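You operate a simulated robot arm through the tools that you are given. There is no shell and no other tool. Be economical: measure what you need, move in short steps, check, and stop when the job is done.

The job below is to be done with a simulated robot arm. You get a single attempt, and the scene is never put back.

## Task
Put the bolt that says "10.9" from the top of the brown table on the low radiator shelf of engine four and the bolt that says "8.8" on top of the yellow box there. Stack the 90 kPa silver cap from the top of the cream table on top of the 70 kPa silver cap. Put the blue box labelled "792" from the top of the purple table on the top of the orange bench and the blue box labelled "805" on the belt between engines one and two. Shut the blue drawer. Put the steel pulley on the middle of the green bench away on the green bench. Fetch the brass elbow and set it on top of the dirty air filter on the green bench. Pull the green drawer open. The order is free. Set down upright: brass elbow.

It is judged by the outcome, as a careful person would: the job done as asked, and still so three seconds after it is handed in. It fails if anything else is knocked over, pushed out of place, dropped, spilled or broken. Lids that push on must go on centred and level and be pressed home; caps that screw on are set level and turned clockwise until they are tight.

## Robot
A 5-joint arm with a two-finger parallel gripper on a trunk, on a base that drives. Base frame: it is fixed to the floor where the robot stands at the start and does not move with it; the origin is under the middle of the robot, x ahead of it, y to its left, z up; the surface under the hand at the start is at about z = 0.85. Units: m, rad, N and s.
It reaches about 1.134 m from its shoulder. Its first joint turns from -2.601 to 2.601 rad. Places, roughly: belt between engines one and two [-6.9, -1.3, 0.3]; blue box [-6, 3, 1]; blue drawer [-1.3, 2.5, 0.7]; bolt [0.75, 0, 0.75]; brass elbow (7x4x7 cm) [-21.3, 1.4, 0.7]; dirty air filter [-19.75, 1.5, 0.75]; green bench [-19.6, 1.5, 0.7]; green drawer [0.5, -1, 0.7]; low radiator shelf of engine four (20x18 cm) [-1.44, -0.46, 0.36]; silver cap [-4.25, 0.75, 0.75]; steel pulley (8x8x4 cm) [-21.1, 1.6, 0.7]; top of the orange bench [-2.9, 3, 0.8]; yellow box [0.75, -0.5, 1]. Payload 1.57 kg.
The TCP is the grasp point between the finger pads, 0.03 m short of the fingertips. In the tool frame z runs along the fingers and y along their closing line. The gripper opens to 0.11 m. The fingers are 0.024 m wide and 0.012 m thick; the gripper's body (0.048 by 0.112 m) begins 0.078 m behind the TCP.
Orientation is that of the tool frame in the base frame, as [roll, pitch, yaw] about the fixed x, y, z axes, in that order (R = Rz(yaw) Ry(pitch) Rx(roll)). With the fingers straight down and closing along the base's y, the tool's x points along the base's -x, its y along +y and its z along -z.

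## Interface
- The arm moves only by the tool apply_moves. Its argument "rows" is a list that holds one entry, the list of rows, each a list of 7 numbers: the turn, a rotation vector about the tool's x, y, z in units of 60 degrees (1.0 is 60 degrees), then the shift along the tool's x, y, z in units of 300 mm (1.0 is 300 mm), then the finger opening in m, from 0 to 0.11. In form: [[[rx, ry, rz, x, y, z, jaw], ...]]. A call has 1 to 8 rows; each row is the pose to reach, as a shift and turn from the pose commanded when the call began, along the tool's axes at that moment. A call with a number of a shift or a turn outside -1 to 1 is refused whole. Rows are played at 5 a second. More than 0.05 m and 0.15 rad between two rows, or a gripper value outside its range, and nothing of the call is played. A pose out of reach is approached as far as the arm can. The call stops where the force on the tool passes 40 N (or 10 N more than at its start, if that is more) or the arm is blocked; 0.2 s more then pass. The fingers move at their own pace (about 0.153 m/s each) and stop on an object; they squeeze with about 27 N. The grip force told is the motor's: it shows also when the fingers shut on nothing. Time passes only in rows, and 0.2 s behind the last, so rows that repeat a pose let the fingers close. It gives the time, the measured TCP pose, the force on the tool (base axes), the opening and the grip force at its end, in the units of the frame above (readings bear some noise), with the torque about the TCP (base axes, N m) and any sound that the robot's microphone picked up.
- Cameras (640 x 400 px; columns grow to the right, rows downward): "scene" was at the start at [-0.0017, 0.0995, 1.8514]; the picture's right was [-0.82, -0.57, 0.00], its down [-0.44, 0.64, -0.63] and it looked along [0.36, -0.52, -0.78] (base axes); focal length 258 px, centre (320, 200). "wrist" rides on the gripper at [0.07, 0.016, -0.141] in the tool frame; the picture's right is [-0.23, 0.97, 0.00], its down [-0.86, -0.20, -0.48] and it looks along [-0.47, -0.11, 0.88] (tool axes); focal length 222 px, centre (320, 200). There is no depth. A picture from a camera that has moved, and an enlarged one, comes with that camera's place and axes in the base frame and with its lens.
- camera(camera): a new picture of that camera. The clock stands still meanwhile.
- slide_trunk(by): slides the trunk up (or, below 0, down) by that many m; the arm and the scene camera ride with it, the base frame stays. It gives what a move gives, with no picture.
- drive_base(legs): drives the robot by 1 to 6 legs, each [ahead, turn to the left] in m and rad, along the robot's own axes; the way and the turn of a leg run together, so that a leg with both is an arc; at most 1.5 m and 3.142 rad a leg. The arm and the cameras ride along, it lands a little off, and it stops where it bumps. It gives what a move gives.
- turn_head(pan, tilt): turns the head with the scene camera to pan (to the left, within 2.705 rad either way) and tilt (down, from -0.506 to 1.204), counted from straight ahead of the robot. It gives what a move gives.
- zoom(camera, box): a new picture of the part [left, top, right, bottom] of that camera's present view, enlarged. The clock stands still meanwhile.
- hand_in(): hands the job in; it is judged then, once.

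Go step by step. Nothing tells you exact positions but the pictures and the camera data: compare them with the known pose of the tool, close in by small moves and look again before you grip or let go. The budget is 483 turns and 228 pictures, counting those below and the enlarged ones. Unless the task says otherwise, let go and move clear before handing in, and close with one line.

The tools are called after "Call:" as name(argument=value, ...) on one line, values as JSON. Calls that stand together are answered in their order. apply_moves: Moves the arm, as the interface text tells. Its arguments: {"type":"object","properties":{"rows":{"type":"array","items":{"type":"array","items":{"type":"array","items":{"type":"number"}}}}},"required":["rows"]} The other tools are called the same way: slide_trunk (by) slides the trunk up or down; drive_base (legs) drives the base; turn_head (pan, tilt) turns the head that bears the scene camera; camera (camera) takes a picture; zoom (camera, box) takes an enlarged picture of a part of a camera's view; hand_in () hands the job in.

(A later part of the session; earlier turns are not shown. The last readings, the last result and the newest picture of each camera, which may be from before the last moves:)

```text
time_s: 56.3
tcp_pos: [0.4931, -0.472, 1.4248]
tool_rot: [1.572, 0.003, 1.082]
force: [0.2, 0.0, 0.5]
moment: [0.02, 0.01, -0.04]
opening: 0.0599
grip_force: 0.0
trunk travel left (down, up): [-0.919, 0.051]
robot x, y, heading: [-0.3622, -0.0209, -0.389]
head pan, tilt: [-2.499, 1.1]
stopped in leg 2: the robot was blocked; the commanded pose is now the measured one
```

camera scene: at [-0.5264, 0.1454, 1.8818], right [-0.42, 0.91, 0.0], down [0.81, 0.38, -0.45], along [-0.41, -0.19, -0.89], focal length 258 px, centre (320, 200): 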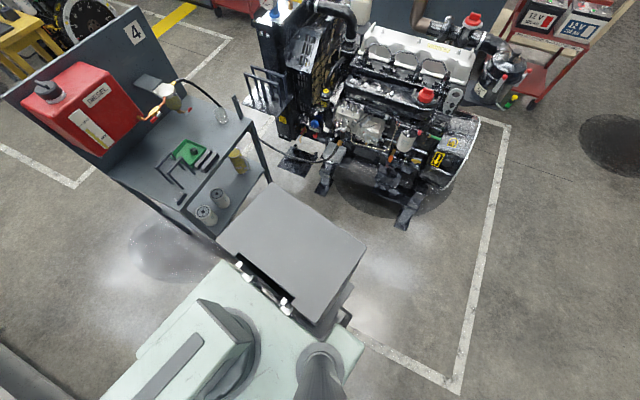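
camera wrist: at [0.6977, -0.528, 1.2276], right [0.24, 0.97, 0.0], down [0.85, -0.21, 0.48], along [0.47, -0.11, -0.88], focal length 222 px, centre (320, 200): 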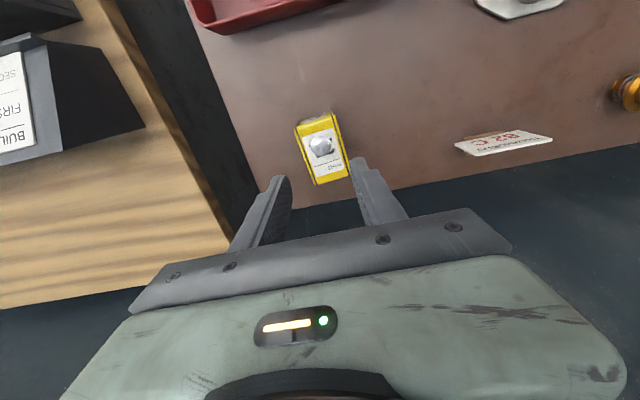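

Call:
camera(camera="scene")

Call:
turn_head(pan=-1.9, tilt=1.2)

Call:
camera(camera="scene")

```text
194 pictures are left
camera scene: at [-0.3985, 0.1373, 1.8817], right [-0.25, 0.97, 0.0], down [0.86, 0.22, -0.45], along [-0.44, -0.11, -0.89], focal length 258 px, centre (320, 200)
```

scene: 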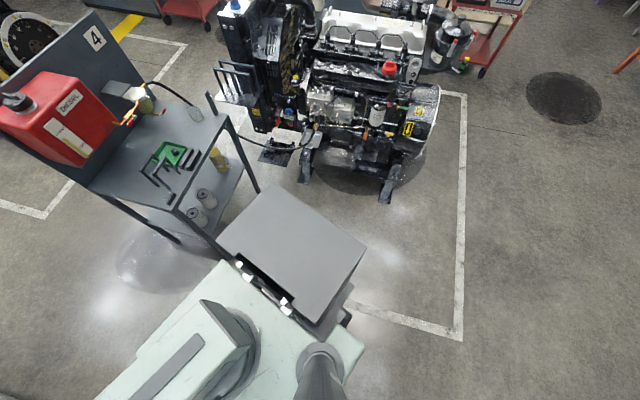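

```text
time_s: 57.3
tcp_pos: [0.4936, -0.4723, 1.4233]
tool_rot: [1.573, 0.004, 1.082]
force: [-0.5, -0.4, 0.1]
moment: [0.03, 0.0, 0.0]
opening: 0.0597
grip_force: 0.0
trunk travel left (down, up): [-0.919, 0.051]
robot x, y, heading: [-0.3611, -0.0197, -0.389]
head pan, tilt: [-1.901, 1.201]
```

```text
193 pictures are left
camera scene: at [-0.3742, 0.1101, 1.8758], right [-0.75, 0.66, 0.0], down [0.62, 0.7, -0.36], along [-0.24, -0.27, -0.93], focal length 258 px, centre (320, 200)
```

scene: 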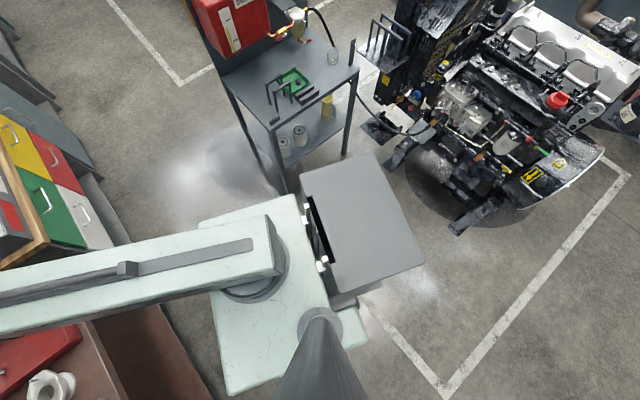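

Call:
drive_base(legs=[[0, 0.15], [0.1, 0], [0, -0.4]])

```text
time_s: 60.3
tcp_pos: [0.4511, -0.6932, 1.4233]
tool_rot: [1.568, 0.004, 0.831]
force: [-0.3, 0.7, 0.3]
moment: [0.0, 0.0, -0.01]
opening: 0.06
grip_force: 0.0
trunk travel left (down, up): [-0.919, 0.051]
robot x, y, heading: [-0.2597, -0.0338, -0.629]
head pan, tilt: [-1.901, 1.201]
```

Call:
turn_head(pan=-0.5, tilt=0.9)

Call:
camera(camera="scene")

Call:
zoom(camera="scene", box=[320, 130, 520, 255])

```text
time_s: 61.8
tcp_pos: [0.4497, -0.6929, 1.4245]
tool_rot: [1.569, 0.004, 0.83]
force: [-0.4, -0.4, 0.1]
moment: [0.04, -0.01, -0.03]
opening: 0.0598
grip_force: 0.0
trunk travel left (down, up): [-0.919, 0.051]
robot x, y, heading: [-0.2606, -0.0371, -0.631]
head pan, tilt: [-0.499, 0.901]
```

```text
192 pictures are left
camera scene: at [-0.1632, 0.0573, 1.8956], right [-0.91, -0.42, 0.0], down [-0.33, 0.71, -0.62], along [0.26, -0.56, -0.78], focal length 258 px, centre (320, 200)
```

scene: 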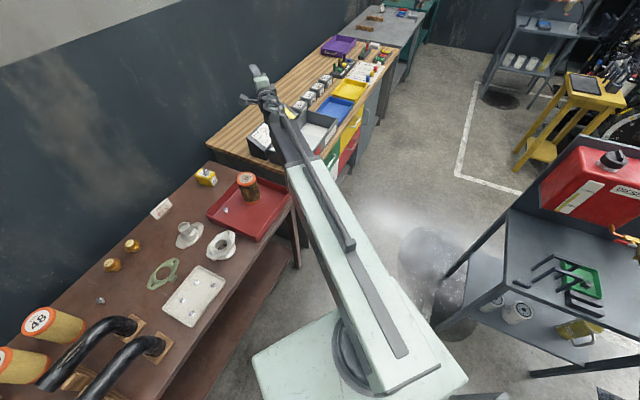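

```text
3.20 times, centred on (420, 192) of scene
camera zoom: at [-0.1632, 0.0573, 1.8956], right [-0.91, -0.42, 0.0], down [-0.33, 0.71, -0.62], along [0.26, -0.56, -0.78], focal length 824 px, centre (0, 224)
```

zoom: 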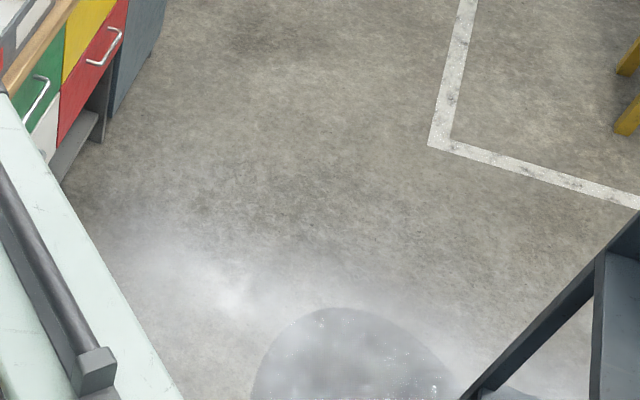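

Call:
drive_base(legs=[[0.2, 0], [0, -0.44]])

```text
time_s: 64.7
tcp_pos: [0.2634, -1.0518, 1.4259]
tool_rot: [1.565, 0.003, 0.388]
force: [-0.1, -0.4, 0.8]
moment: [0.03, 0.05, -0.03]
opening: 0.06
grip_force: 0.1
trunk travel left (down, up): [-0.919, 0.051]
robot x, y, heading: [-0.0866, -0.1505, -1.07]
head pan, tilt: [-0.499, 0.901]
```

Call:
apply_moves(rows=[[[0, 0, 0, 0, 0, -0.14, 0.06], [0, 0, 0, 0, 0, -0.28, 0.06], [0, 0, 0, 0, 0, -0.42, 0.06]]])

Call:
slide_trunk(by=-0.6)

Call:
camera(camera="wrist")

Call:
camera(camera="scene")

```text
time_s: 65.5
tcp_pos: [0.2155, -0.9333, 1.4253]
tool_rot: [1.565, 0.004, 0.387]
force: [0.3, 0.0, 0.5]
moment: [0.0, 0.02, 0.02]
opening: 0.0598
grip_force: 0.1
trunk travel left (down, up): [-0.919, 0.051]
robot x, y, heading: [-0.0902, -0.1535, -1.068]
head pan, tilt: [-0.499, 0.901]
```

```text
refused: -0.6 is not a number from -0.4 to 0.4
```

```text
190 pictures are left
camera wrist: at [0.2272, -0.7757, 1.4414], right [-0.21, -0.08, 0.97], down [-0.97, 0.12, -0.2], along [-0.1, -0.99, -0.1], focal length 222 px, centre (320, 200)
```

wrist: 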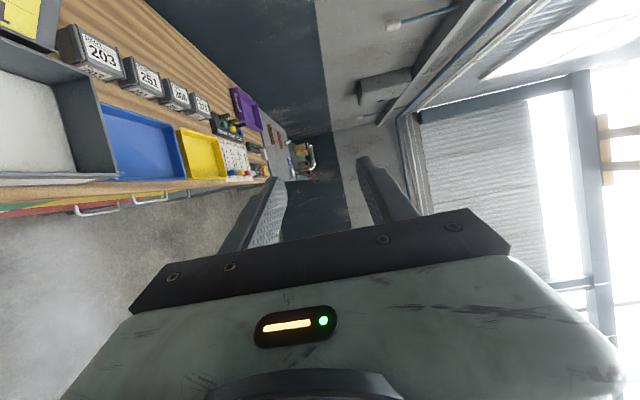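

```text
189 pictures are left
camera scene: at [0.0382, -0.1067, 1.8957], right [-1.0, 0.0, 0.0], down [0.0, 0.78, -0.62], along [0.0, -0.62, -0.78], focal length 258 px, centre (320, 200)
```

scene: 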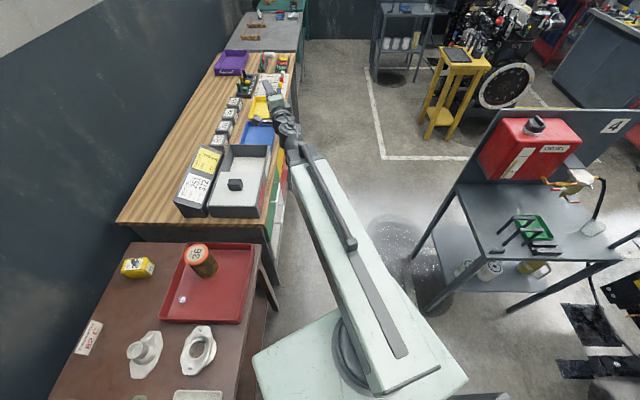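

I'll spin the hand by 180° so the wrist camera is on the aisle side, then lower.

Call:
apply_moves(rows=[[[0, 0, 0.14, 0, 0, 0, 0.06], [0, 0, 0.28, 0, 0, 0, 0.06], [0, 0, 0.42, 0, 0, 0, 0.06], [0, 0, 0.56, 0, 0, 0, 0.06], [0, 0, 0.7, 0, 0, 0, 0.06], [0, 0, 0.84, 0, 0, 0, 0.06], [0, 0, 0.98, 0, 0, 0, 0.06], [0, 0, 1.0, 0, 0, 0, 0.06]]])

Call:
apply_moves(rows=[[[0, 0, 0.14, 0, 0, 0, 0.06], [0, 0, 0.28, 0, 0, 0, 0.06], [0, 0, 0.42, 0, 0, 0, 0.06], [0, 0, 0.56, 0, 0, 0, 0.06], [0, 0, 0.7, 0, 0, 0, 0.06], [0, 0, 0.84, 0, 0, 0, 0.06], [0, 0, 0.98, 0, 0, 0, 0.06], [0, 0, 1.0, 0, 0, 0, 0.06]]])

Call:
apply_moves(rows=[[[0, 0, 0.14, 0, 0, 0, 0.06], [0, 0, 0.28, 0, 0, 0, 0.06], [0, 0, 0.42, 0, 0, 0, 0.06], [0, 0, 0.56, 0, 0, 0, 0.06], [0, 0, 0.7, 0, 0, 0, 0.06], [0, 0, 0.84, 0, 0, 0, 0.06], [0, 0, 0.98, 0, 0, 0, 0.06], [0, 0, 1.0, 0, 0, 0, 0.06]]])

Call:
slide_trunk(by=-0.4)

Call:
slide_trunk(by=-0.25)

Call:
camera(camera="wrist")

```text
time_s: 67.3
tcp_pos: [0.2245, -0.9329, 1.4258]
tool_rot: [1.554, -1.046, 0.391]
force: [0.5, 0.3, -0.5]
moment: [0.0, -0.01, 0.0]
opening: 0.06
grip_force: 0.1
out of reach, approached as far as the arm can: row 2, 3, 4, 5, 6, 7, 8
trunk travel left (down, up): [-0.919, 0.051]
robot x, y, heading: [-0.0924, -0.1509, -1.071]
head pan, tilt: [-0.499, 0.901]
```

```text
time_s: 69.1
tcp_pos: [0.2262, -0.9332, 1.4246]
tool_rot: [-1.573, -1.088, -2.755]
force: [-0.1, -0.2, 0.2]
moment: [-0.04, 0.02, -0.02]
opening: 0.0602
grip_force: 0.0
out of reach, approached as far as the arm can: row 5, 6, 7
trunk travel left (down, up): [-0.919, 0.051]
robot x, y, heading: [-0.0904, -0.1501, -1.074]
head pan, tilt: [-0.499, 0.901]
```

```text
time_s: 70.9
tcp_pos: [0.2234, -0.9327, 1.4249]
tool_rot: [-1.567, -0.002, -2.752]
force: [0.5, -0.8, -0.9]
moment: [-0.01, 0.01, 0.0]
opening: 0.0601
grip_force: 0.0
trunk travel left (down, up): [-0.919, 0.051]
robot x, y, heading: [-0.0904, -0.1456, -1.067]
head pan, tilt: [-0.499, 0.901]
```

```text
time_s: 74.7
tcp_pos: [0.2248, -0.9332, 1.0253]
tool_rot: [-1.567, -0.003, -2.751]
force: [-0.2, -0.6, -0.9]
moment: [0.0, 0.01, 0.0]
opening: 0.0599
grip_force: 0.0
trunk travel left (down, up): [-0.519, 0.451]
robot x, y, heading: [-0.09, -0.1523, -1.068]
head pan, tilt: [-0.499, 0.901]
```

```text
time_s: 77.3
tcp_pos: [0.2251, -0.9347, 0.7752]
tool_rot: [-1.566, -0.003, -2.752]
force: [0.5, -0.1, 0.3]
moment: [-0.02, -0.03, 0.03]
opening: 0.0601
grip_force: 0.0
trunk travel left (down, up): [-0.269, 0.701]
robot x, y, heading: [-0.0895, -0.1467, -1.072]
head pan, tilt: [-0.499, 0.901]
```

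```text
188 pictures are left
camera wrist: at [0.1071, -0.829, 0.7591], right [0.21, 0.08, -0.97], down [0.61, 0.77, 0.19], along [0.76, -0.64, 0.11], focal length 222 px, centre (320, 200)
```

wrist: 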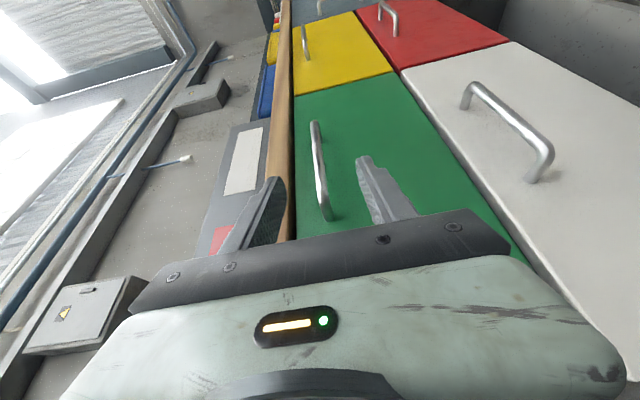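

The handle is nicely between the fingers; it triangulates to (0.288, -1.035, 0.78). Moving forward onto it.

Call:
apply_moves(rows=[[[0, 0, 0, -0.02, -0.017, 0.13, 0.06], [0, 0, 0, -0.04, -0.017, 0.26, 0.06], [0, 0, 0, -0.055, -0.017, 0.36, 0.06], [0, 0, 0, -0.055, -0.017, 0.36, 0.06]]])

Call:
camera(camera="wrist")

```text
time_s: 78.3
tcp_pos: [0.2782, -1.0285, 0.7763]
tool_rot: [-1.567, -0.004, -2.748]
force: [0.2, 0.0, -0.4]
moment: [0.0, -0.02, 0.01]
opening: 0.06
grip_force: 0.1
out of reach, approached as far as the arm can: row 1, 2, 3, 4
trunk travel left (down, up): [-0.269, 0.701]
robot x, y, heading: [-0.0906, -0.1542, -1.066]
head pan, tilt: [-0.499, 0.901]
```

```text
187 pictures are left
camera wrist: at [0.161, -0.9244, 0.7591], right [0.21, 0.08, -0.97], down [0.61, 0.77, 0.19], along [0.77, -0.63, 0.11], focal length 222 px, centre (320, 200)
```

wrist: 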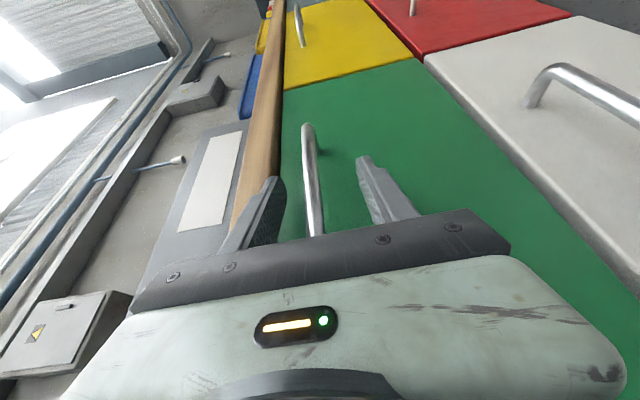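

Call:
apply_moves(rows=[[[0, 0, 0, -0.02, 0, 0.035, 0.06], [0, 0, 0, -0.02, 0, 0.035, 0.03], [0, 0, 0, -0.02, 0, 0.035, 0.005], [0, 0, 0, -0.02, 0, 0.035, 0.005], [0, 0, 0, -0.02, 0, 0.035, 0.005]]])

Call:
camera(camera="wrist")

```text
time_s: 79.5
tcp_pos: [0.2869, -1.0347, 0.7753]
tool_rot: [-1.567, -0.004, -2.744]
force: [0.5, -8.9, 16.9]
moment: [1.0, 0.17, 0.07]
opening: 0.0206
grip_force: 8.9
trunk travel left (down, up): [-0.269, 0.701]
robot x, y, heading: [-0.0898, -0.1515, -1.073]
head pan, tilt: [-0.499, 0.901]
```

```text
186 pictures are left
camera wrist: at [0.1683, -0.9325, 0.7598], right [0.21, 0.08, -0.97], down [0.6, 0.77, 0.19], along [0.77, -0.63, 0.11], focal length 222 px, centre (320, 200)
```

wrist: 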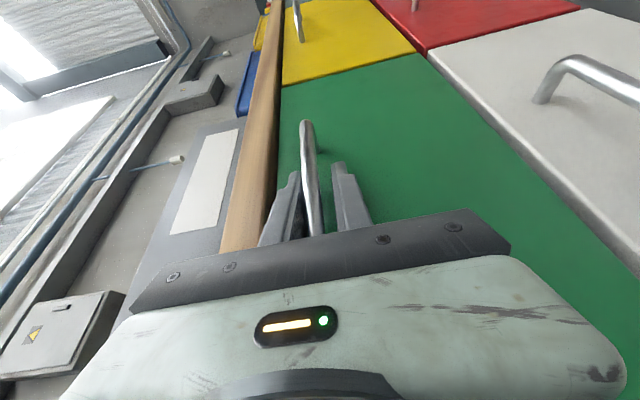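

Call:
slide_trunk(by=0.005)

Call:
apply_moves(rows=[[[0, 0, 0, 0, 0, 0, 0.005], [0, 0, 0, 0, 0, 0, 0.005]]])

```text
time_s: 80.0
tcp_pos: [0.2862, -1.0355, 0.7795]
tool_rot: [-1.569, -0.003, -2.746]
force: [-0.5, -0.9, 9.8]
moment: [1.97, 0.17, -0.82]
opening: 0.012
grip_force: 29.1
trunk travel left (down, up): [-0.274, 0.696]
robot x, y, heading: [-0.0884, -0.1534, -1.064]
head pan, tilt: [-0.499, 0.901]
```

```text
time_s: 80.6
tcp_pos: [0.2867, -1.0366, 0.7804]
tool_rot: [-1.567, -0.005, -2.742]
force: [-0.7, 4.4, 5.8]
moment: [1.89, 0.07, -0.81]
opening: 0.0119
grip_force: 29.2
trunk travel left (down, up): [-0.274, 0.696]
robot x, y, heading: [-0.0922, -0.1541, -1.071]
head pan, tilt: [-0.499, 0.901]
```

Handle gripped. Pulling straight out along −x by ~0.22 m.

Call:
apply_moves(rows=[[[0, 0.027, 0, 0.085, 0, -0.035, 0.005], [0, 0.054, 0, 0.17, 0, -0.07, 0.005], [0, 0.081, 0, 0.255, 0, -0.105, 0.005], [0, 0.108, 0, 0.34, 0, -0.14, 0.005], [0, 0.135, 0, 0.425, 0, -0.175, 0.005], [0, 0.162, 0, 0.51, 0, -0.21, 0.005], [0, 0.189, 0, 0.595, 0, -0.245, 0.005], [0, 0.215, 0, 0.68, 0, -0.28, 0.005]]])

Call:
camera(camera="wrist")

Call:
turn_head(pan=-0.2, tilt=0.9)

Call:
camera(camera="scene")

```text
time_s: 82.4
tcp_pos: [0.0643, -1.038, 0.7796]
tool_rot: [-1.566, 0.0, -2.972]
force: [-0.3, 5.6, 3.7]
moment: [2.56, 0.06, -1.01]
opening: 0.0123
grip_force: 28.6
trunk travel left (down, up): [-0.274, 0.696]
robot x, y, heading: [-0.0869, -0.1527, -1.073]
head pan, tilt: [-0.499, 0.901]
```

```text
185 pictures are left
camera wrist: at [-0.0272, -0.91, 0.7641], right [0.22, 0.03, -0.97], down [0.76, 0.62, 0.2], along [0.61, -0.79, 0.11], focal length 222 px, centre (320, 200)
```

wrist: 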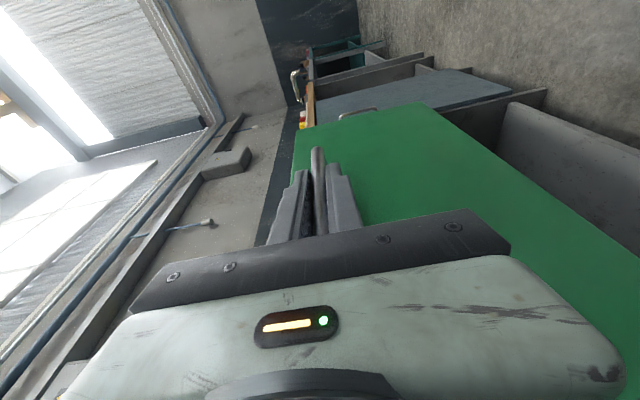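

```text
time_s: 83.2
tcp_pos: [0.0661, -1.0374, 0.7798]
tool_rot: [-1.566, -0.001, -2.97]
force: [-1.7, 4.5, 2.2]
moment: [2.51, 0.08, -1.4]
opening: 0.0124
grip_force: 29.3
trunk travel left (down, up): [-0.274, 0.696]
robot x, y, heading: [-0.0902, -0.1527, -1.069]
head pan, tilt: [-0.201, 0.901]
```

```text
184 pictures are left
camera scene: at [0.0607, -0.1037, 1.2506], right [-0.96, -0.3, 0.0], down [-0.23, 0.75, -0.62], along [0.18, -0.59, -0.78], focal length 258 px, centre (320, 200)
```

scene: 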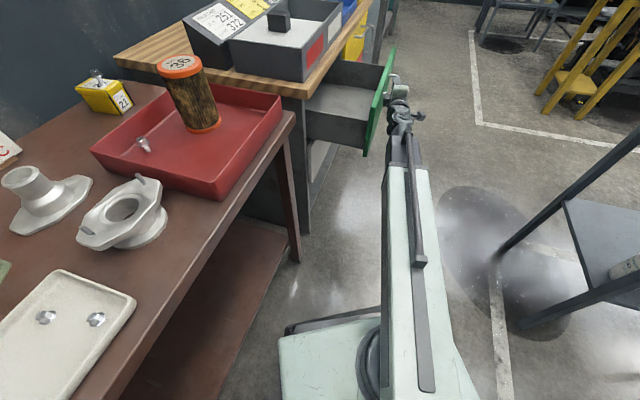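

The drawer is open 0.22 m; I'll try a little further.

Call:
apply_moves(rows=[[[0, 0.02, 0, 0.08, 0, -0.014, 0.005], [0, 0.04, 0, 0.16, 0, -0.028, 0.005], [0, 0.06, 0, 0.24, 0, -0.042, 0.005]]])

```text
time_s: 84.0
tcp_pos: [-0.0074, -1.0377, 0.781]
tool_rot: [-1.563, -0.003, -3.035]
force: [-0.3, 10.6, -9.0]
moment: [2.57, -0.11, 0.43]
opening: 0.0123
grip_force: 30.0
trunk travel left (down, up): [-0.274, 0.696]
robot x, y, heading: [-0.0893, -0.1494, -1.071]
head pan, tilt: [-0.201, 0.901]
```

Now release, retract and raise.

Call:
apply_moves(rows=[[[0, 0, 0, 0, 0, 0, 0.03], [0, 0, 0, 0, 0, 0, 0.06], [0, 0, 0, 0, 0, 0, 0.06], [0, 0, 0, 0, 0, -0.15, 0.06], [0, 0, 0, 0, 0, -0.3, 0.06], [0, 0, 0, 0, 0, -0.4, 0.06]]])

Call:
slide_trunk(by=0.4)

Call:
slide_trunk(by=0.29)

Call:
camera(camera="scene")

```text
time_s: 85.4
tcp_pos: [-0.0136, -0.9548, 0.7814]
tool_rot: [-1.564, -0.005, -3.034]
force: [-0.3, 1.1, 0.1]
moment: [-0.03, 0.0, 0.0]
opening: 0.0603
grip_force: 0.2
out of reach, approached as far as the arm can: row 5, 6
trunk travel left (down, up): [-0.274, 0.696]
robot x, y, heading: [-0.0918, -0.1517, -1.069]
head pan, tilt: [-0.201, 0.901]
```

```text
time_s: 86.4
tcp_pos: [-0.0131, -0.9561, 0.8198]
tool_rot: [-1.565, -0.005, -3.034]
force: [1.7, 7.7, -36.7]
moment: [1.28, 0.22, 0.26]
opening: 0.092
grip_force: 17.4
trunk travel left (down, up): [-0.316, 0.654]
robot x, y, heading: [-0.0902, -0.1519, -1.07]
head pan, tilt: [-0.201, 0.901]
stopped: the force on the tool passed its limit at 47 N (the readings are from after the stop); the commanded pose is now the measured one
```

```text
time_s: 86.8
tcp_pos: [-0.0122, -0.9549, 0.824]
tool_rot: [-1.568, -0.007, -3.034]
force: [0.4, 5.8, -43.9]
moment: [1.34, 0.3, 0.48]
opening: 0.0991
grip_force: 21.3
trunk travel left (down, up): [-0.32, 0.65]
robot x, y, heading: [-0.0907, -0.1505, -1.068]
head pan, tilt: [-0.201, 0.901]
stopped: the force on the tool passed its limit at 51 N (the readings are from after the stop); the commanded pose is now the measured one
```

```text
183 pictures are left
camera scene: at [0.0614, -0.1076, 1.2961], right [-0.96, -0.3, 0.0], down [-0.23, 0.75, -0.62], along [0.18, -0.59, -0.79], focal length 258 px, centre (320, 200)
```

scene: 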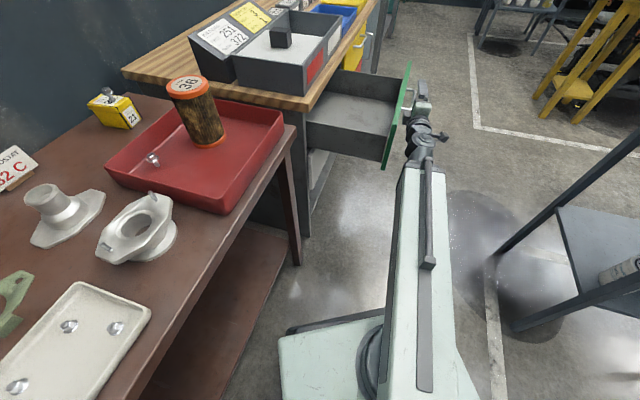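

Call:
slide_trunk(by=-0.043)

Call:
drive_base(legs=[[-0.15, 0]])

Call:
camera(camera="wrist")

```text
time_s: 87.7
tcp_pos: [-0.0122, -0.9541, 0.7837]
tool_rot: [-1.563, -0.004, -3.035]
force: [0.1, 0.5, -0.7]
moment: [0.04, -0.01, -0.02]
opening: 0.0598
grip_force: 0.1
trunk travel left (down, up): [-0.277, 0.693]
robot x, y, heading: [-0.0907, -0.1508, -1.072]
head pan, tilt: [-0.201, 0.901]
```

```text
time_s: 89.0
tcp_pos: [-0.0873, -0.8252, 0.784]
tool_rot: [-1.564, -0.006, -3.039]
force: [0.6, -0.7, 0.5]
moment: [-0.03, 0.01, 0.03]
opening: 0.0602
grip_force: 0.0
trunk travel left (down, up): [-0.277, 0.693]
robot x, y, heading: [-0.1615, -0.0212, -1.069]
head pan, tilt: [-0.201, 0.901]
```

```text
182 pictures are left
camera wrist: at [-0.1709, -0.6926, 0.7669], right [0.22, 0.02, -0.97], down [0.8, 0.57, 0.19], along [0.55, -0.82, 0.11], focal length 222 px, centre (320, 200)
```

wrist: 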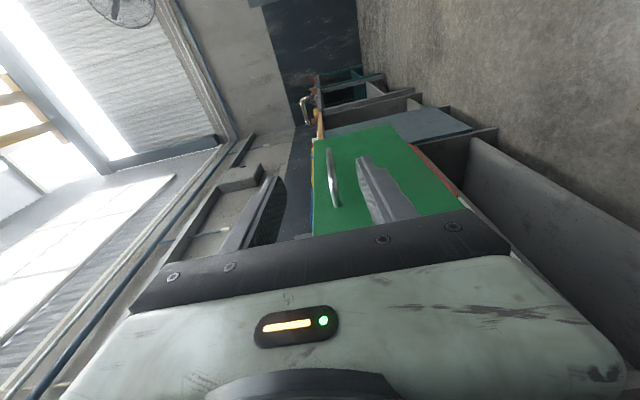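

Clear of the handle. Raise and return to the table for bolt 10.9.

Call:
slide_trunk(by=0.4)

Call:
slide_trunk(by=0.24)

Call:
drive_base(legs=[[0, 1.07], [0.13, 0]])

Call:
apply_moves(rows=[[[0, 0, 0.14, 0, 0, 0, 0.05], [0, 0, 0.28, 0, 0, 0, 0.05], [0, 0, 0.42, 0, 0, 0, 0.05], [0, 0, 0.56, 0, 0, 0, 0.05], [0, 0, 0.7, 0, 0, 0, 0.05], [0, 0, 0.84, 0, 0, 0, 0.05], [0, 0, 0.98, 0, 0, 0, 0.05]]])

Call:
apply_moves(rows=[[[0, 0, 0.14, 0, 0, 0, 0.05], [0, 0, 0.28, 0, 0, 0, 0.05], [0, 0, 0.42, 0, 0, 0, 0.05], [0, 0, 0.52, 0, 0, 0, 0.05]]])

```text
time_s: 92.9
tcp_pos: [-0.0882, -0.8259, 1.1853]
tool_rot: [-1.564, -0.006, -3.039]
force: [-0.4, 0.0, -0.8]
moment: [0.01, -0.02, 0.0]
opening: 0.06
grip_force: 0.0
trunk travel left (down, up): [-0.677, 0.293]
robot x, y, heading: [-0.1581, -0.0189, -1.075]
head pan, tilt: [-0.201, 0.901]
```

```text
time_s: 95.4
tcp_pos: [-0.088, -0.8264, 1.4235]
tool_rot: [-1.564, -0.006, -3.038]
force: [-0.5, -1.2, -0.6]
moment: [-0.02, 0.03, -0.01]
opening: 0.0601
grip_force: 0.1
trunk travel left (down, up): [-0.917, 0.053]
robot x, y, heading: [-0.1575, -0.0206, -1.071]
head pan, tilt: [-0.201, 0.901]
```

```text
time_s: 99.3
tcp_pos: [0.712, -0.3431, 1.4218]
tool_rot: [-1.566, -0.006, -1.966]
force: [0.4, -0.2, -0.7]
moment: [0.0, 0.01, -0.03]
opening: 0.0599
grip_force: 0.0
trunk travel left (down, up): [-0.917, 0.053]
robot x, y, heading: [-0.0348, -0.0231, 0.008]
head pan, tilt: [-0.201, 0.901]
```

```text
time_s: 101.0
tcp_pos: [0.7148, -0.3311, 1.4254]
tool_rot: [-1.548, 1.025, -1.963]
force: [-0.6, -0.5, 0.6]
moment: [0.01, 0.0, 0.0]
opening: 0.0501
grip_force: 0.1
out of reach, approached as far as the arm can: row 2, 3, 4, 5, 6, 7
trunk travel left (down, up): [-0.917, 0.053]
robot x, y, heading: [-0.031, -0.0286, 0.006]
head pan, tilt: [-0.201, 0.901]
```

```text
time_s: 102.0
tcp_pos: [0.7186, -0.3248, 1.4244]
tool_rot: [-1.547, 1.158, -1.954]
force: [0.2, 1.3, -0.7]
moment: [0.05, -0.02, 0.01]
opening: 0.0501
grip_force: 0.0
out of reach, approached as far as the arm can: row 1, 2, 3, 4
trunk travel left (down, up): [-0.917, 0.053]
robot x, y, heading: [-0.03, -0.024, 0.003]
head pan, tilt: [-0.201, 0.901]
```

Spin limit reached; I'll unwind the other way.

Call:
apply_moves(rows=[[[0, 0, -0.13, 0, 0, 0, 0.05], [0, 0, -0.26, 0, 0, 0, 0.05], [0, 0, -0.39, 0, 0, 0, 0.05], [0, 0, -0.52, 0, 0, 0, 0.05], [0, 0, -0.65, 0, 0, 0, 0.05], [0, 0, -0.78, 0, 0, 0, 0.05], [0, 0, -0.9, 0, 0, 0, 0.05], [0, 0, -1, 0, 0, 0, 0.05]]])

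Call:
apply_moves(rows=[[[0, 0, -0.13, 0, 0, 0, 0.05], [0, 0, -0.26, 0, 0, 0, 0.05], [0, 0, -0.39, 0, 0, 0, 0.05], [0, 0, -0.52, 0, 0, 0, 0.05], [0, 0, -0.65, 0, 0, 0, 0.05], [0, 0, -0.78, 0, 0, 0, 0.05], [0, 0, -0.9, 0, 0, 0, 0.05], [0, 0, -1, 0, 0, 0, 0.05]]])

Call:
apply_moves(rows=[[[0, 0, -0.13, 0, 0, 0, 0.05], [0, 0, -0.26, 0, 0, 0, 0.05], [0, 0, -0.39, 0, 0, 0, 0.05], [0, 0, -0.52, 0, 0, 0, 0.05], [0, 0, -0.65, 0, 0, 0, 0.05], [0, 0, -0.78, 0, 0, 0, 0.05], [0, 0, -0.9, 0, 0, 0, 0.05], [0, 0, -1, 0, 0, 0, 0.05]]])

Call:
apply_moves(rows=[[[0, 0, -0.13, 0, 0, 0, 0.05], [0, 0, -0.26, 0, 0, 0, 0.05], [0, 0, -0.39, 0, 0, 0, 0.05], [0, 0, -0.52, 0, 0, 0, 0.05], [0, 0, -0.65, 0, 0, 0, 0.05], [0, 0, -0.78, 0, 0, 0, 0.05], [0, 0, -0.9, 0, 0, 0, 0.05], [0, 0, -1, 0, 0, 0, 0.05]]])

```text
time_s: 103.8
tcp_pos: [0.7193, -0.325, 1.4238]
tool_rot: [-1.563, 0.109, -1.975]
force: [0.2, 0.8, 0.2]
moment: [-0.04, 0.0, 0.0]
opening: 0.0502
grip_force: 0.1
trunk travel left (down, up): [-0.917, 0.053]
robot x, y, heading: [-0.0336, -0.0226, 0.007]
head pan, tilt: [-0.201, 0.901]
```

```text
time_s: 105.5
tcp_pos: [0.7196, -0.3242, 1.4239]
tool_rot: [-1.555, -0.937, -1.988]
force: [0.1, 0.3, -0.3]
moment: [0.0, 0.0, 0.0]
opening: 0.0501
grip_force: 0.0
trunk travel left (down, up): [-0.917, 0.053]
robot x, y, heading: [-0.0277, -0.0224, 0.009]
head pan, tilt: [-0.201, 0.901]
```

```text
time_s: 107.3
tcp_pos: [0.7188, -0.3244, 1.4235]
tool_rot: [1.545, -1.157, 1.188]
force: [-0.2, -0.4, -0.2]
moment: [0.0, -0.03, -0.01]
opening: 0.0499
grip_force: 0.1
trunk travel left (down, up): [-0.917, 0.053]
robot x, y, heading: [-0.0306, -0.0249, 0.007]
head pan, tilt: [-0.201, 0.901]
```

```text
time_s: 109.2
tcp_pos: [0.7194, -0.3256, 1.4235]
tool_rot: [1.563, -0.108, 1.165]
force: [-0.5, -0.6, -0.4]
moment: [0.02, 0.05, 0.01]
opening: 0.0502
grip_force: 0.1
trunk travel left (down, up): [-0.917, 0.053]
robot x, y, heading: [-0.0313, -0.0223, 0.008]
head pan, tilt: [-0.201, 0.901]
```

Call:
apply_moves(rows=[[[0, 0, -0.13, 0, 0, 0, 0.05], [0, 0, -0.26, 0, 0, 0, 0.05], [0, 0, -0.39, 0, 0, 0, 0.05], [0, 0, -0.52, 0, 0, 0, 0.05], [0, 0, -0.65, 0, 0, 0, 0.05], [0, 0, -0.78, 0, 0, 0, 0.05], [0, 0, -0.9, 0, 0, 0, 0.05], [0, 0, -1, 0, 0, 0, 0.05]]])

Call:
apply_moves(rows=[[[0, 0, -0.13, 0, 0, 0, 0.05], [0, 0, -0.26, 0, 0, 0, 0.05], [0, 0, -0.39, 0, 0, 0, 0.05], [0, 0, -0.52, 0, 0, 0, 0.05], [0, 0, -0.604, 0, 0, 0, 0.05]]])

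Call:
apply_moves(rows=[[[0, 0.14, 0, 0, 0, 0, 0.05], [0, 0.28, 0, 0, 0, 0, 0.05], [0, 0.42, 0, 0, 0, 0, 0.05], [0, 0.56, 0, 0, 0, 0, 0.05], [0, 0.7, 0, 0, 0, 0, 0.05], [0, 0.84, 0, 0, 0, 0, 0.05], [0, 0.98, 0, 0, 0, 0, 0.05]]])

Call:
apply_moves(rows=[[[0, 0.14, 0, 0, 0, 0, 0.05], [0, 0.28, 0, 0, 0, 0, 0.05], [0, 0.42, 0, 0, 0, 0, 0.05], [0, 0.52, 0, 0, 0, 0, 0.05]]])

```text
time_s: 111.0
tcp_pos: [0.7193, -0.3249, 1.4245]
tool_rot: [1.553, 0.939, 1.152]
force: [0.8, -0.2, -0.4]
moment: [-0.01, -0.01, 0.03]
opening: 0.05
grip_force: 0.1
trunk travel left (down, up): [-0.917, 0.053]
robot x, y, heading: [-0.0323, -0.0216, 0.004]
head pan, tilt: [-0.201, 0.901]
```

```text
time_s: 112.2
tcp_pos: [0.7214, -0.3244, 1.4232]
tool_rot: [-0.075, 1.561, -0.477]
force: [0.6, 0.9, -0.4]
moment: [0.0, -0.02, -0.01]
opening: 0.05
grip_force: 0.1
trunk travel left (down, up): [-0.917, 0.053]
robot x, y, heading: [-0.0342, -0.0245, 0.007]
head pan, tilt: [-0.201, 0.901]
```

```text
time_s: 113.8
tcp_pos: [0.7201, -0.3107, 1.2331]
tool_rot: [-2.888, 0.61, 2.86]
force: [0.1, 0.1, -0.5]
moment: [0.01, 0.02, -0.02]
opening: 0.0499
grip_force: 0.1
out of reach, approached as far as the arm can: row 1, 2, 3, 4, 5, 6, 7
trunk travel left (down, up): [-0.917, 0.053]
robot x, y, heading: [-0.0317, -0.0219, 0.01]
head pan, tilt: [-0.201, 0.901]
```

```text
time_s: 114.8
tcp_pos: [0.7231, -0.3074, 1.1924]
tool_rot: [-2.867, 0.086, 2.731]
force: [-0.8, -0.5, -0.3]
moment: [0.01, -0.04, -0.01]
opening: 0.0497
grip_force: 0.0
out of reach, approached as far as the arm can: row 1, 2, 3, 4
trunk travel left (down, up): [-0.917, 0.053]
robot x, y, heading: [-0.0312, -0.0238, 0.004]
head pan, tilt: [-0.201, 0.901]
```

Call:
apply_moves(rows=[[[-0.125, 0.042, 0, 0, 0, 0, 0.05], [-0.251, 0.083, 0, 0, 0, 0, 0.05], [-0.251, 0.083, 0, 0, 0, 0, 0.05]]])

```text
time_s: 115.5
tcp_pos: [0.7266, -0.3065, 1.1938]
tool_rot: [-2.863, 0.038, 2.72]
force: [0.7, -0.1, 0.3]
moment: [-0.02, 0.0, 0.03]
opening: 0.0501
grip_force: 0.0
out of reach, approached as far as the arm can: row 1, 2, 3
trunk travel left (down, up): [-0.917, 0.053]
robot x, y, heading: [-0.0322, -0.0251, 0.004]
head pan, tilt: [-0.201, 0.901]
```

Call:
apply_moves(rows=[[[0, 0, 0, 0, 0, 0.15, 0.05], [0, 0, 0, 0, 0, 0.3, 0.05], [0, 0, 0, 0, 0, 0.45, 0.05], [0, 0, 0, 0, 0, 0.6, 0.05], [0, 0, 0, 0, 0, 0.75, 0.05]]])

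```text
time_s: 116.8
tcp_pos: [0.7255, -0.3069, 1.1931]
tool_rot: [-2.864, 0.04, 2.72]
force: [0.9, -0.4, 1.8]
moment: [0.0, 0.01, -0.01]
opening: 0.0502
grip_force: 0.1
out of reach, approached as far as the arm can: row 1, 2, 3, 4, 5
trunk travel left (down, up): [-0.917, 0.053]
robot x, y, heading: [-0.0339, -0.0283, 0.007]
head pan, tilt: [-0.201, 0.901]
```

Call:
camera(camera="scene")

Call:
camera(camera="wrist")

```text
181 pictures are left
camera scene: at [-0.0028, 0.1301, 1.8932], right [-0.19, -0.98, 0.0], down [-0.77, 0.15, -0.62], along [0.61, -0.12, -0.78], focal length 258 px, centre (320, 200)
```

scene: 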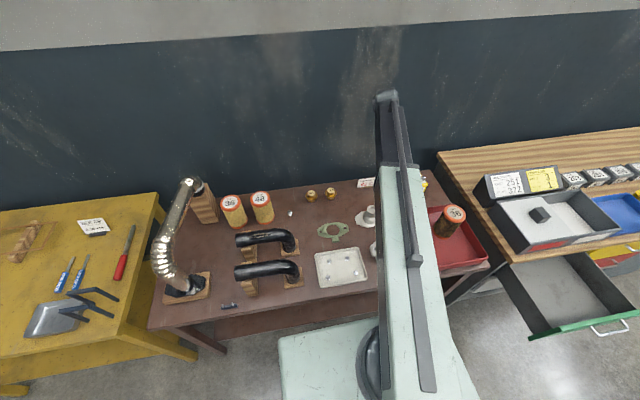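

```text
180 pictures are left
camera wrist: at [0.6804, -0.226, 1.3221], right [0.6, 0.76, -0.26], down [0.74, -0.4, 0.55], along [0.31, -0.52, -0.8], focal length 222 px, centre (320, 200)
```

wrist: 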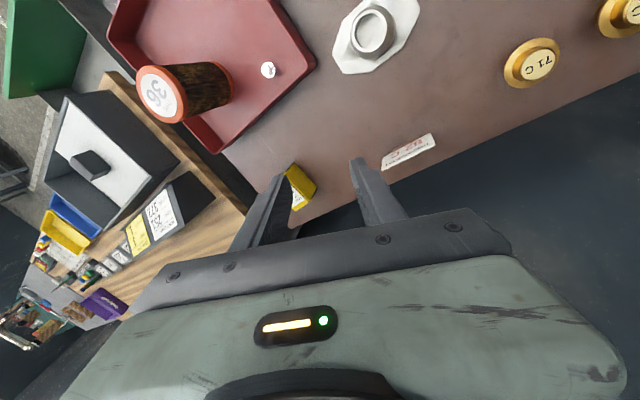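

Call:
apply_moves(rows=[[[-0.13, 0.018, 0, 0, 0.004, 0.016, 0.05], [-0.265, 0.037, 0, 0, 0.009, 0.032, 0.05], [-0.265, 0.037, 0, 0, 0.009, 0.032, 0.05]]])

```text
time_s: 117.5
tcp_pos: [0.7227, -0.3077, 1.1929]
tool_rot: [-2.862, 0.037, 2.719]
force: [-1.0, 0.1, 0.3]
moment: [-0.01, 0.01, -0.01]
opening: 0.0499
grip_force: 0.0
out of reach, approached as far as the arm can: row 1, 2, 3
trunk travel left (down, up): [-0.917, 0.053]
robot x, y, heading: [-0.0292, -0.0223, 0.008]
head pan, tilt: [-0.201, 0.901]
```

Call:
apply_moves(rows=[[[0.13, -0.03, 0, 0, 0, 0, 0.05], [0.26, -0.06, 0, 0, 0, 0, 0.05], [0.39, -0.09, 0, 0, 0, 0, 0.05], [0.51, -0.12, 0, 0, 0, 0, 0.05], [0.51, -0.12, 0, 0, 0, 0, 0.05]]])

```text
time_s: 118.8
tcp_pos: [0.7188, -0.3086, 1.26]
tool_rot: [-2.323, 0.143, 2.785]
force: [0.0, -0.2, -0.1]
moment: [0.0, 0.0, 0.0]
opening: 0.0502
grip_force: 0.1
out of reach, approached as far as the arm can: row 1, 2, 3, 4, 5
trunk travel left (down, up): [-0.917, 0.053]
robot x, y, heading: [-0.0292, -0.0229, 0.006]
head pan, tilt: [-0.201, 0.901]
```

Call:
zoom(camera="scene", box=[300, 60, 500, 260])

```text
2.00 times, centred on (400, 160) of scene
camera zoom: at [-0.0028, 0.1301, 1.8932], right [-0.19, -0.98, 0.0], down [-0.77, 0.15, -0.62], along [0.61, -0.12, -0.78], focal length 515 px, centre (160, 280)
```

zoom: 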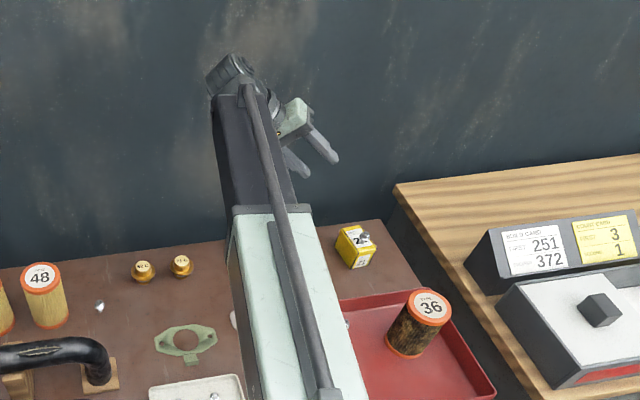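

The arm is a telescoping one with a 3-axis wrist; the wrist yaw went sideways. I'll turn the tool about the vertical back into the arm's plane.

Call:
apply_moves(rows=[[[-0.0188, -0.0948, -0.0888, 0, 0, 0, 0.05], [-0.0375, -0.1895, -0.1775, 0, 0, 0, 0.05], [-0.0563, -0.2843, -0.2663, 0, 0, 0, 0.05], [-0.075, -0.379, -0.355, 0, 0, 0, 0.05], [-0.0938, -0.4738, -0.4438, 0, 0, 0, 0.05], [-0.1125, -0.5685, -0.5325, 0, 0, 0, 0.05], [-0.1313, -0.6633, -0.6213, 0, 0, 0, 0.05], [-0.15, -0.758, -0.71, 0, 0, 0, 0.05]]])

```text
time_s: 120.5
tcp_pos: [0.7269, -0.1895, 1.2803]
tool_rot: [-2.242, 0.306, -2.952]
force: [-0.4, 0.1, 0.5]
moment: [-0.02, 0.02, -0.03]
opening: 0.0498
grip_force: 0.1
out of reach, approached as far as the arm can: row 2, 3, 4, 5, 6, 7, 8
trunk travel left (down, up): [-0.917, 0.053]
robot x, y, heading: [-0.0302, -0.0223, 0.01]
head pan, tilt: [-0.201, 0.901]
```

Call:
apply_moves(rows=[[[-0.0411, -0.1019, -0.081, -0.084, 0.038, -0.005, 0.05], [-0.0822, -0.2038, -0.162, -0.163, 0.083, -0.021, 0.05], [-0.1233, -0.3057, -0.243, -0.236, 0.133, -0.0475, 0.05], [-0.1644, -0.4076, -0.324, -0.302, 0.188, -0.083, 0.05], [-0.2055, -0.5095, -0.405, -0.358, 0.246, -0.128, 0.05], [-0.2466, -0.6114, -0.486, -0.404, 0.306, -0.18, 0.05], [-0.2877, -0.7133, -0.567, -0.438, 0.368, -0.24, 0.05], [-0.3288, -0.8152, -0.648, -0.461, 0.43, -0.306, 0.05]]])

```text
time_s: 122.3
tcp_pos: [0.8005, 0.0272, 1.3184]
tool_rot: [-2.084, 0.476, -2.364]
force: [0.3, 0.0, -0.1]
moment: [0.0, -0.02, -0.01]
opening: 0.05
grip_force: 0.1
out of reach, approached as far as the arm can: row 1, 2, 3, 4, 5, 6, 7, 8
trunk travel left (down, up): [-0.917, 0.053]
robot x, y, heading: [-0.0301, -0.0218, 0.008]
head pan, tilt: [-0.201, 0.901]
```

The wrist appears to be roll-pitch-roll and got to a roll limit. I'll rotate it about the arm's axis (through sideways to up), then come down through horizontal.

Call:
apply_moves(rows=[[[0.0994, -0.0122, -0.0827, -0.0135, -0.082, -0.004, 0.05], [0.1988, -0.0244, -0.1654, -0.034, -0.162, -0.017, 0.05], [0.2982, -0.0366, -0.2481, -0.061, -0.238, -0.039, 0.05], [0.3976, -0.0488, -0.3308, -0.094, -0.309, -0.068, 0.05], [0.497, -0.061, -0.4135, -0.133, -0.373, -0.104, 0.05], [0.5964, -0.0732, -0.4962, -0.176, -0.429, -0.148, 0.05], [0.6958, -0.0854, -0.5789, -0.223, -0.476, -0.197, 0.05], [0.7952, -0.0976, -0.6616, -0.273, -0.514, -0.252, 0.05]]])

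```text
time_s: 124.2
tcp_pos: [0.8038, 0.013, 1.5083]
tool_rot: [-1.19, -0.185, -2.21]
force: [-0.2, -0.5, -0.3]
moment: [0.0, -0.02, 0.01]
opening: 0.05
grip_force: 0.1
out of reach, approached as far as the arm can: row 5, 6, 7, 8
trunk travel left (down, up): [-0.917, 0.053]
robot x, y, heading: [-0.028, -0.0238, 0.006]
head pan, tilt: [-0.201, 0.901]
```

Call:
apply_moves(rows=[[[0.0968, -0.0137, -0.0828, -0.015, -0.08, -0.004, 0.05], [0.1936, -0.0274, -0.1656, -0.037, -0.158, -0.017, 0.05], [0.2904, -0.0411, -0.2484, -0.065, -0.232, -0.037, 0.05], [0.3872, -0.0548, -0.3312, -0.099, -0.301, -0.066, 0.05], [0.484, -0.0685, -0.414, -0.138, -0.363, -0.101, 0.05], [0.5808, -0.0822, -0.4968, -0.182, -0.418, -0.143, 0.05], [0.6776, -0.0959, -0.5796, -0.229, -0.465, -0.191, 0.05], [0.7744, -0.1096, -0.6624, -0.279, -0.501, -0.243, 0.05]]])

```text
time_s: 126.0
tcp_pos: [0.7694, 0.1675, 1.6024]
tool_rot: [-0.112, -0.702, -2.719]
force: [0.2, -0.1, -0.3]
moment: [-0.02, 0.03, 0.0]
opening: 0.0498
grip_force: 0.0
out of reach, approached as far as the arm can: row 4, 5, 6, 7, 8
trunk travel left (down, up): [-0.917, 0.053]
robot x, y, heading: [-0.0293, -0.0218, 0.007]
head pan, tilt: [-0.201, 0.901]
```

Call:
apply_moves(rows=[[[-0.0179, -0.1354, 0, -0.113, 0.015, -0.008, 0.05], [-0.0358, -0.2708, 0, -0.224, 0.03, -0.032, 0.05], [-0.0537, -0.4062, 0, -0.33, 0.044, -0.0725, 0.05], [-0.0716, -0.5416, 0, -0.429, 0.057, -0.127, 0.05], [-0.0895, -0.677, 0, -0.52, 0.069, -0.196, 0.05], [-0.1074, -0.8124, 0, -0.6, 0.08, -0.277, 0.05], [-0.1253, -0.9478, 0, -0.668, 0.089, -0.368, 0.05]]])

```text
time_s: 127.5
tcp_pos: [0.848, 0.1854, 1.3875]
tool_rot: [-2.393, -1.373, -0.523]
force: [0.5, 0.1, -0.9]
moment: [0.0, -0.01, 0.0]
opening: 0.0501
grip_force: 0.1
out of reach, approached as far as the arm can: row 5, 6
trunk travel left (down, up): [-0.917, 0.053]
robot x, y, heading: [-0.0311, -0.0258, 0.003]
head pan, tilt: [-0.201, 0.901]
```

Call:
apply_moves(rows=[[[-0.0184, -0.1352, 0, -0.113, 0.0154, -0.008, 0.05], [-0.0368, -0.2704, 0, -0.2235, 0.0305, -0.0325, 0.05], [-0.0552, -0.4056, 0, -0.329, 0.045, -0.073, 0.05], [-0.0736, -0.5408, 0, -0.4286, 0.0585, -0.1275, 0.05], [-0.092, -0.676, 0, -0.519, 0.071, -0.196, 0.05], [-0.1104, -0.8112, 0, -0.599, 0.082, -0.277, 0.05], [-0.1288, -0.9464, 0, -0.6667, 0.091, -0.3686, 0.05]]])

```text
time_s: 129.2
tcp_pos: [0.7101, 0.1528, 1.2042]
tool_rot: [-3.078, -0.426, 0.089]
force: [-0.6, -0.8, -0.1]
moment: [-0.01, 0.03, 0.02]
opening: 0.0501
grip_force: 0.0
out of reach, approached as far as the arm can: row 1, 2, 3, 4, 5, 6, 7
trunk travel left (down, up): [-0.917, 0.053]
robot x, y, heading: [-0.0314, -0.0263, 0.013]
head pan, tilt: [-0.201, 0.901]
```

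Nearly down again. Finish the tilt over the bolt region.

Call:
apply_moves(rows=[[[-0.0187, -0.1323, 0, -0.01, 0.0015, 0.022, 0.05], [-0.0373, -0.2647, 0, -0.02, 0.003, 0.044, 0.05], [-0.056, -0.397, 0, -0.03, 0.004, 0.067, 0.05], [-0.056, -0.397, 0, -0.03, 0.004, 0.067, 0.05]]])

Call:
camera(camera="wrist")

```text
time_s: 130.2
tcp_pos: [0.7119, 0.1534, 1.183]
tool_rot: [-3.141, -0.009, 0.101]
force: [0.3, -0.3, -0.9]
moment: [-0.02, -0.02, -0.03]
opening: 0.0501
grip_force: 0.0
out of reach, approached as far as the arm can: row 1, 2
trunk travel left (down, up): [-0.917, 0.053]
robot x, y, heading: [-0.0319, -0.0226, 0.01]
head pan, tilt: [-0.201, 0.901]
```

```text
178 pictures are left
camera wrist: at [0.7836, 0.1442, 1.3262], right [-0.13, -0.99, 0.0], down [-0.87, 0.11, 0.47], along [-0.47, 0.06, -0.88], focal length 222 px, centre (320, 200)
```

wrist: 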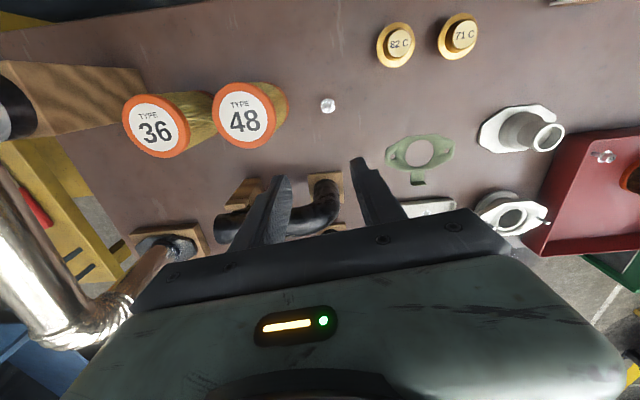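

Call:
apply_moves(rows=[[[0, 0, 0, 0.04, 0.036, 0, 0.05], [0, 0, 0, 0.08, 0.072, 0, 0.05], [0, 0, 0, 0.08, 0.072, 0, 0.05]]])

Call:
slide_trunk(by=-0.23)

Call:
camera(camera="wrist")

```text
time_s: 130.9
tcp_pos: [0.7381, 0.1385, 1.184]
tool_rot: [3.139, -0.01, 0.091]
force: [-0.5, -0.2, 0.2]
moment: [-0.02, 0.02, -0.01]
opening: 0.0502
grip_force: 0.0
out of reach, approached as far as the arm can: row 2, 3
trunk travel left (down, up): [-0.917, 0.053]
robot x, y, heading: [-0.028, -0.0214, 0.005]
head pan, tilt: [-0.201, 0.901]
```

```text
time_s: 133.4
tcp_pos: [0.7378, 0.1389, 0.9538]
tool_rot: [3.138, -0.009, 0.089]
force: [-0.2, 0.4, 0.3]
moment: [0.01, 0.02, -0.01]
opening: 0.0502
grip_force: 0.0
trunk travel left (down, up): [-0.687, 0.283]
robot x, y, heading: [-0.0288, -0.0213, 0.009]
head pan, tilt: [-0.201, 0.901]
```

```text
177 pictures are left
camera wrist: at [0.8084, 0.1295, 1.0963], right [-0.14, -0.99, 0.0], down [-0.87, 0.12, 0.47], along [-0.46, 0.06, -0.88], focal length 222 px, centre (320, 200)
```

wrist: 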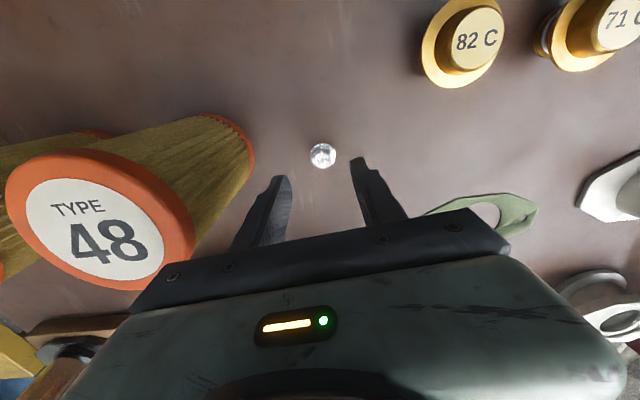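

Call:
slide_trunk(by=-0.045)

Call:
camera(camera="wrist")

```text
time_s: 134.2
tcp_pos: [0.7379, 0.1406, 0.9083]
tool_rot: [3.138, -0.011, 0.089]
force: [0.6, -0.2, 0.2]
moment: [-0.02, 0.02, 0.0]
opening: 0.05
grip_force: 0.0
trunk travel left (down, up): [-0.642, 0.328]
robot x, y, heading: [-0.0312, -0.0254, 0.008]
head pan, tilt: [-0.201, 0.901]
```

```text
176 pictures are left
camera wrist: at [0.8084, 0.1295, 1.0513], right [-0.14, -0.99, 0.0], down [-0.87, 0.12, 0.47], along [-0.46, 0.06, -0.88], focal length 222 px, centre (320, 200)
```

wrist: 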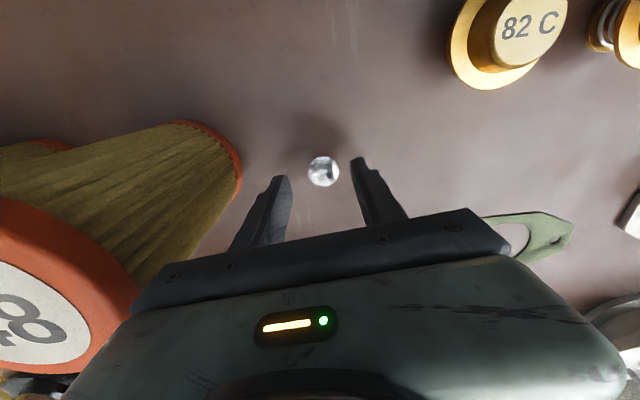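

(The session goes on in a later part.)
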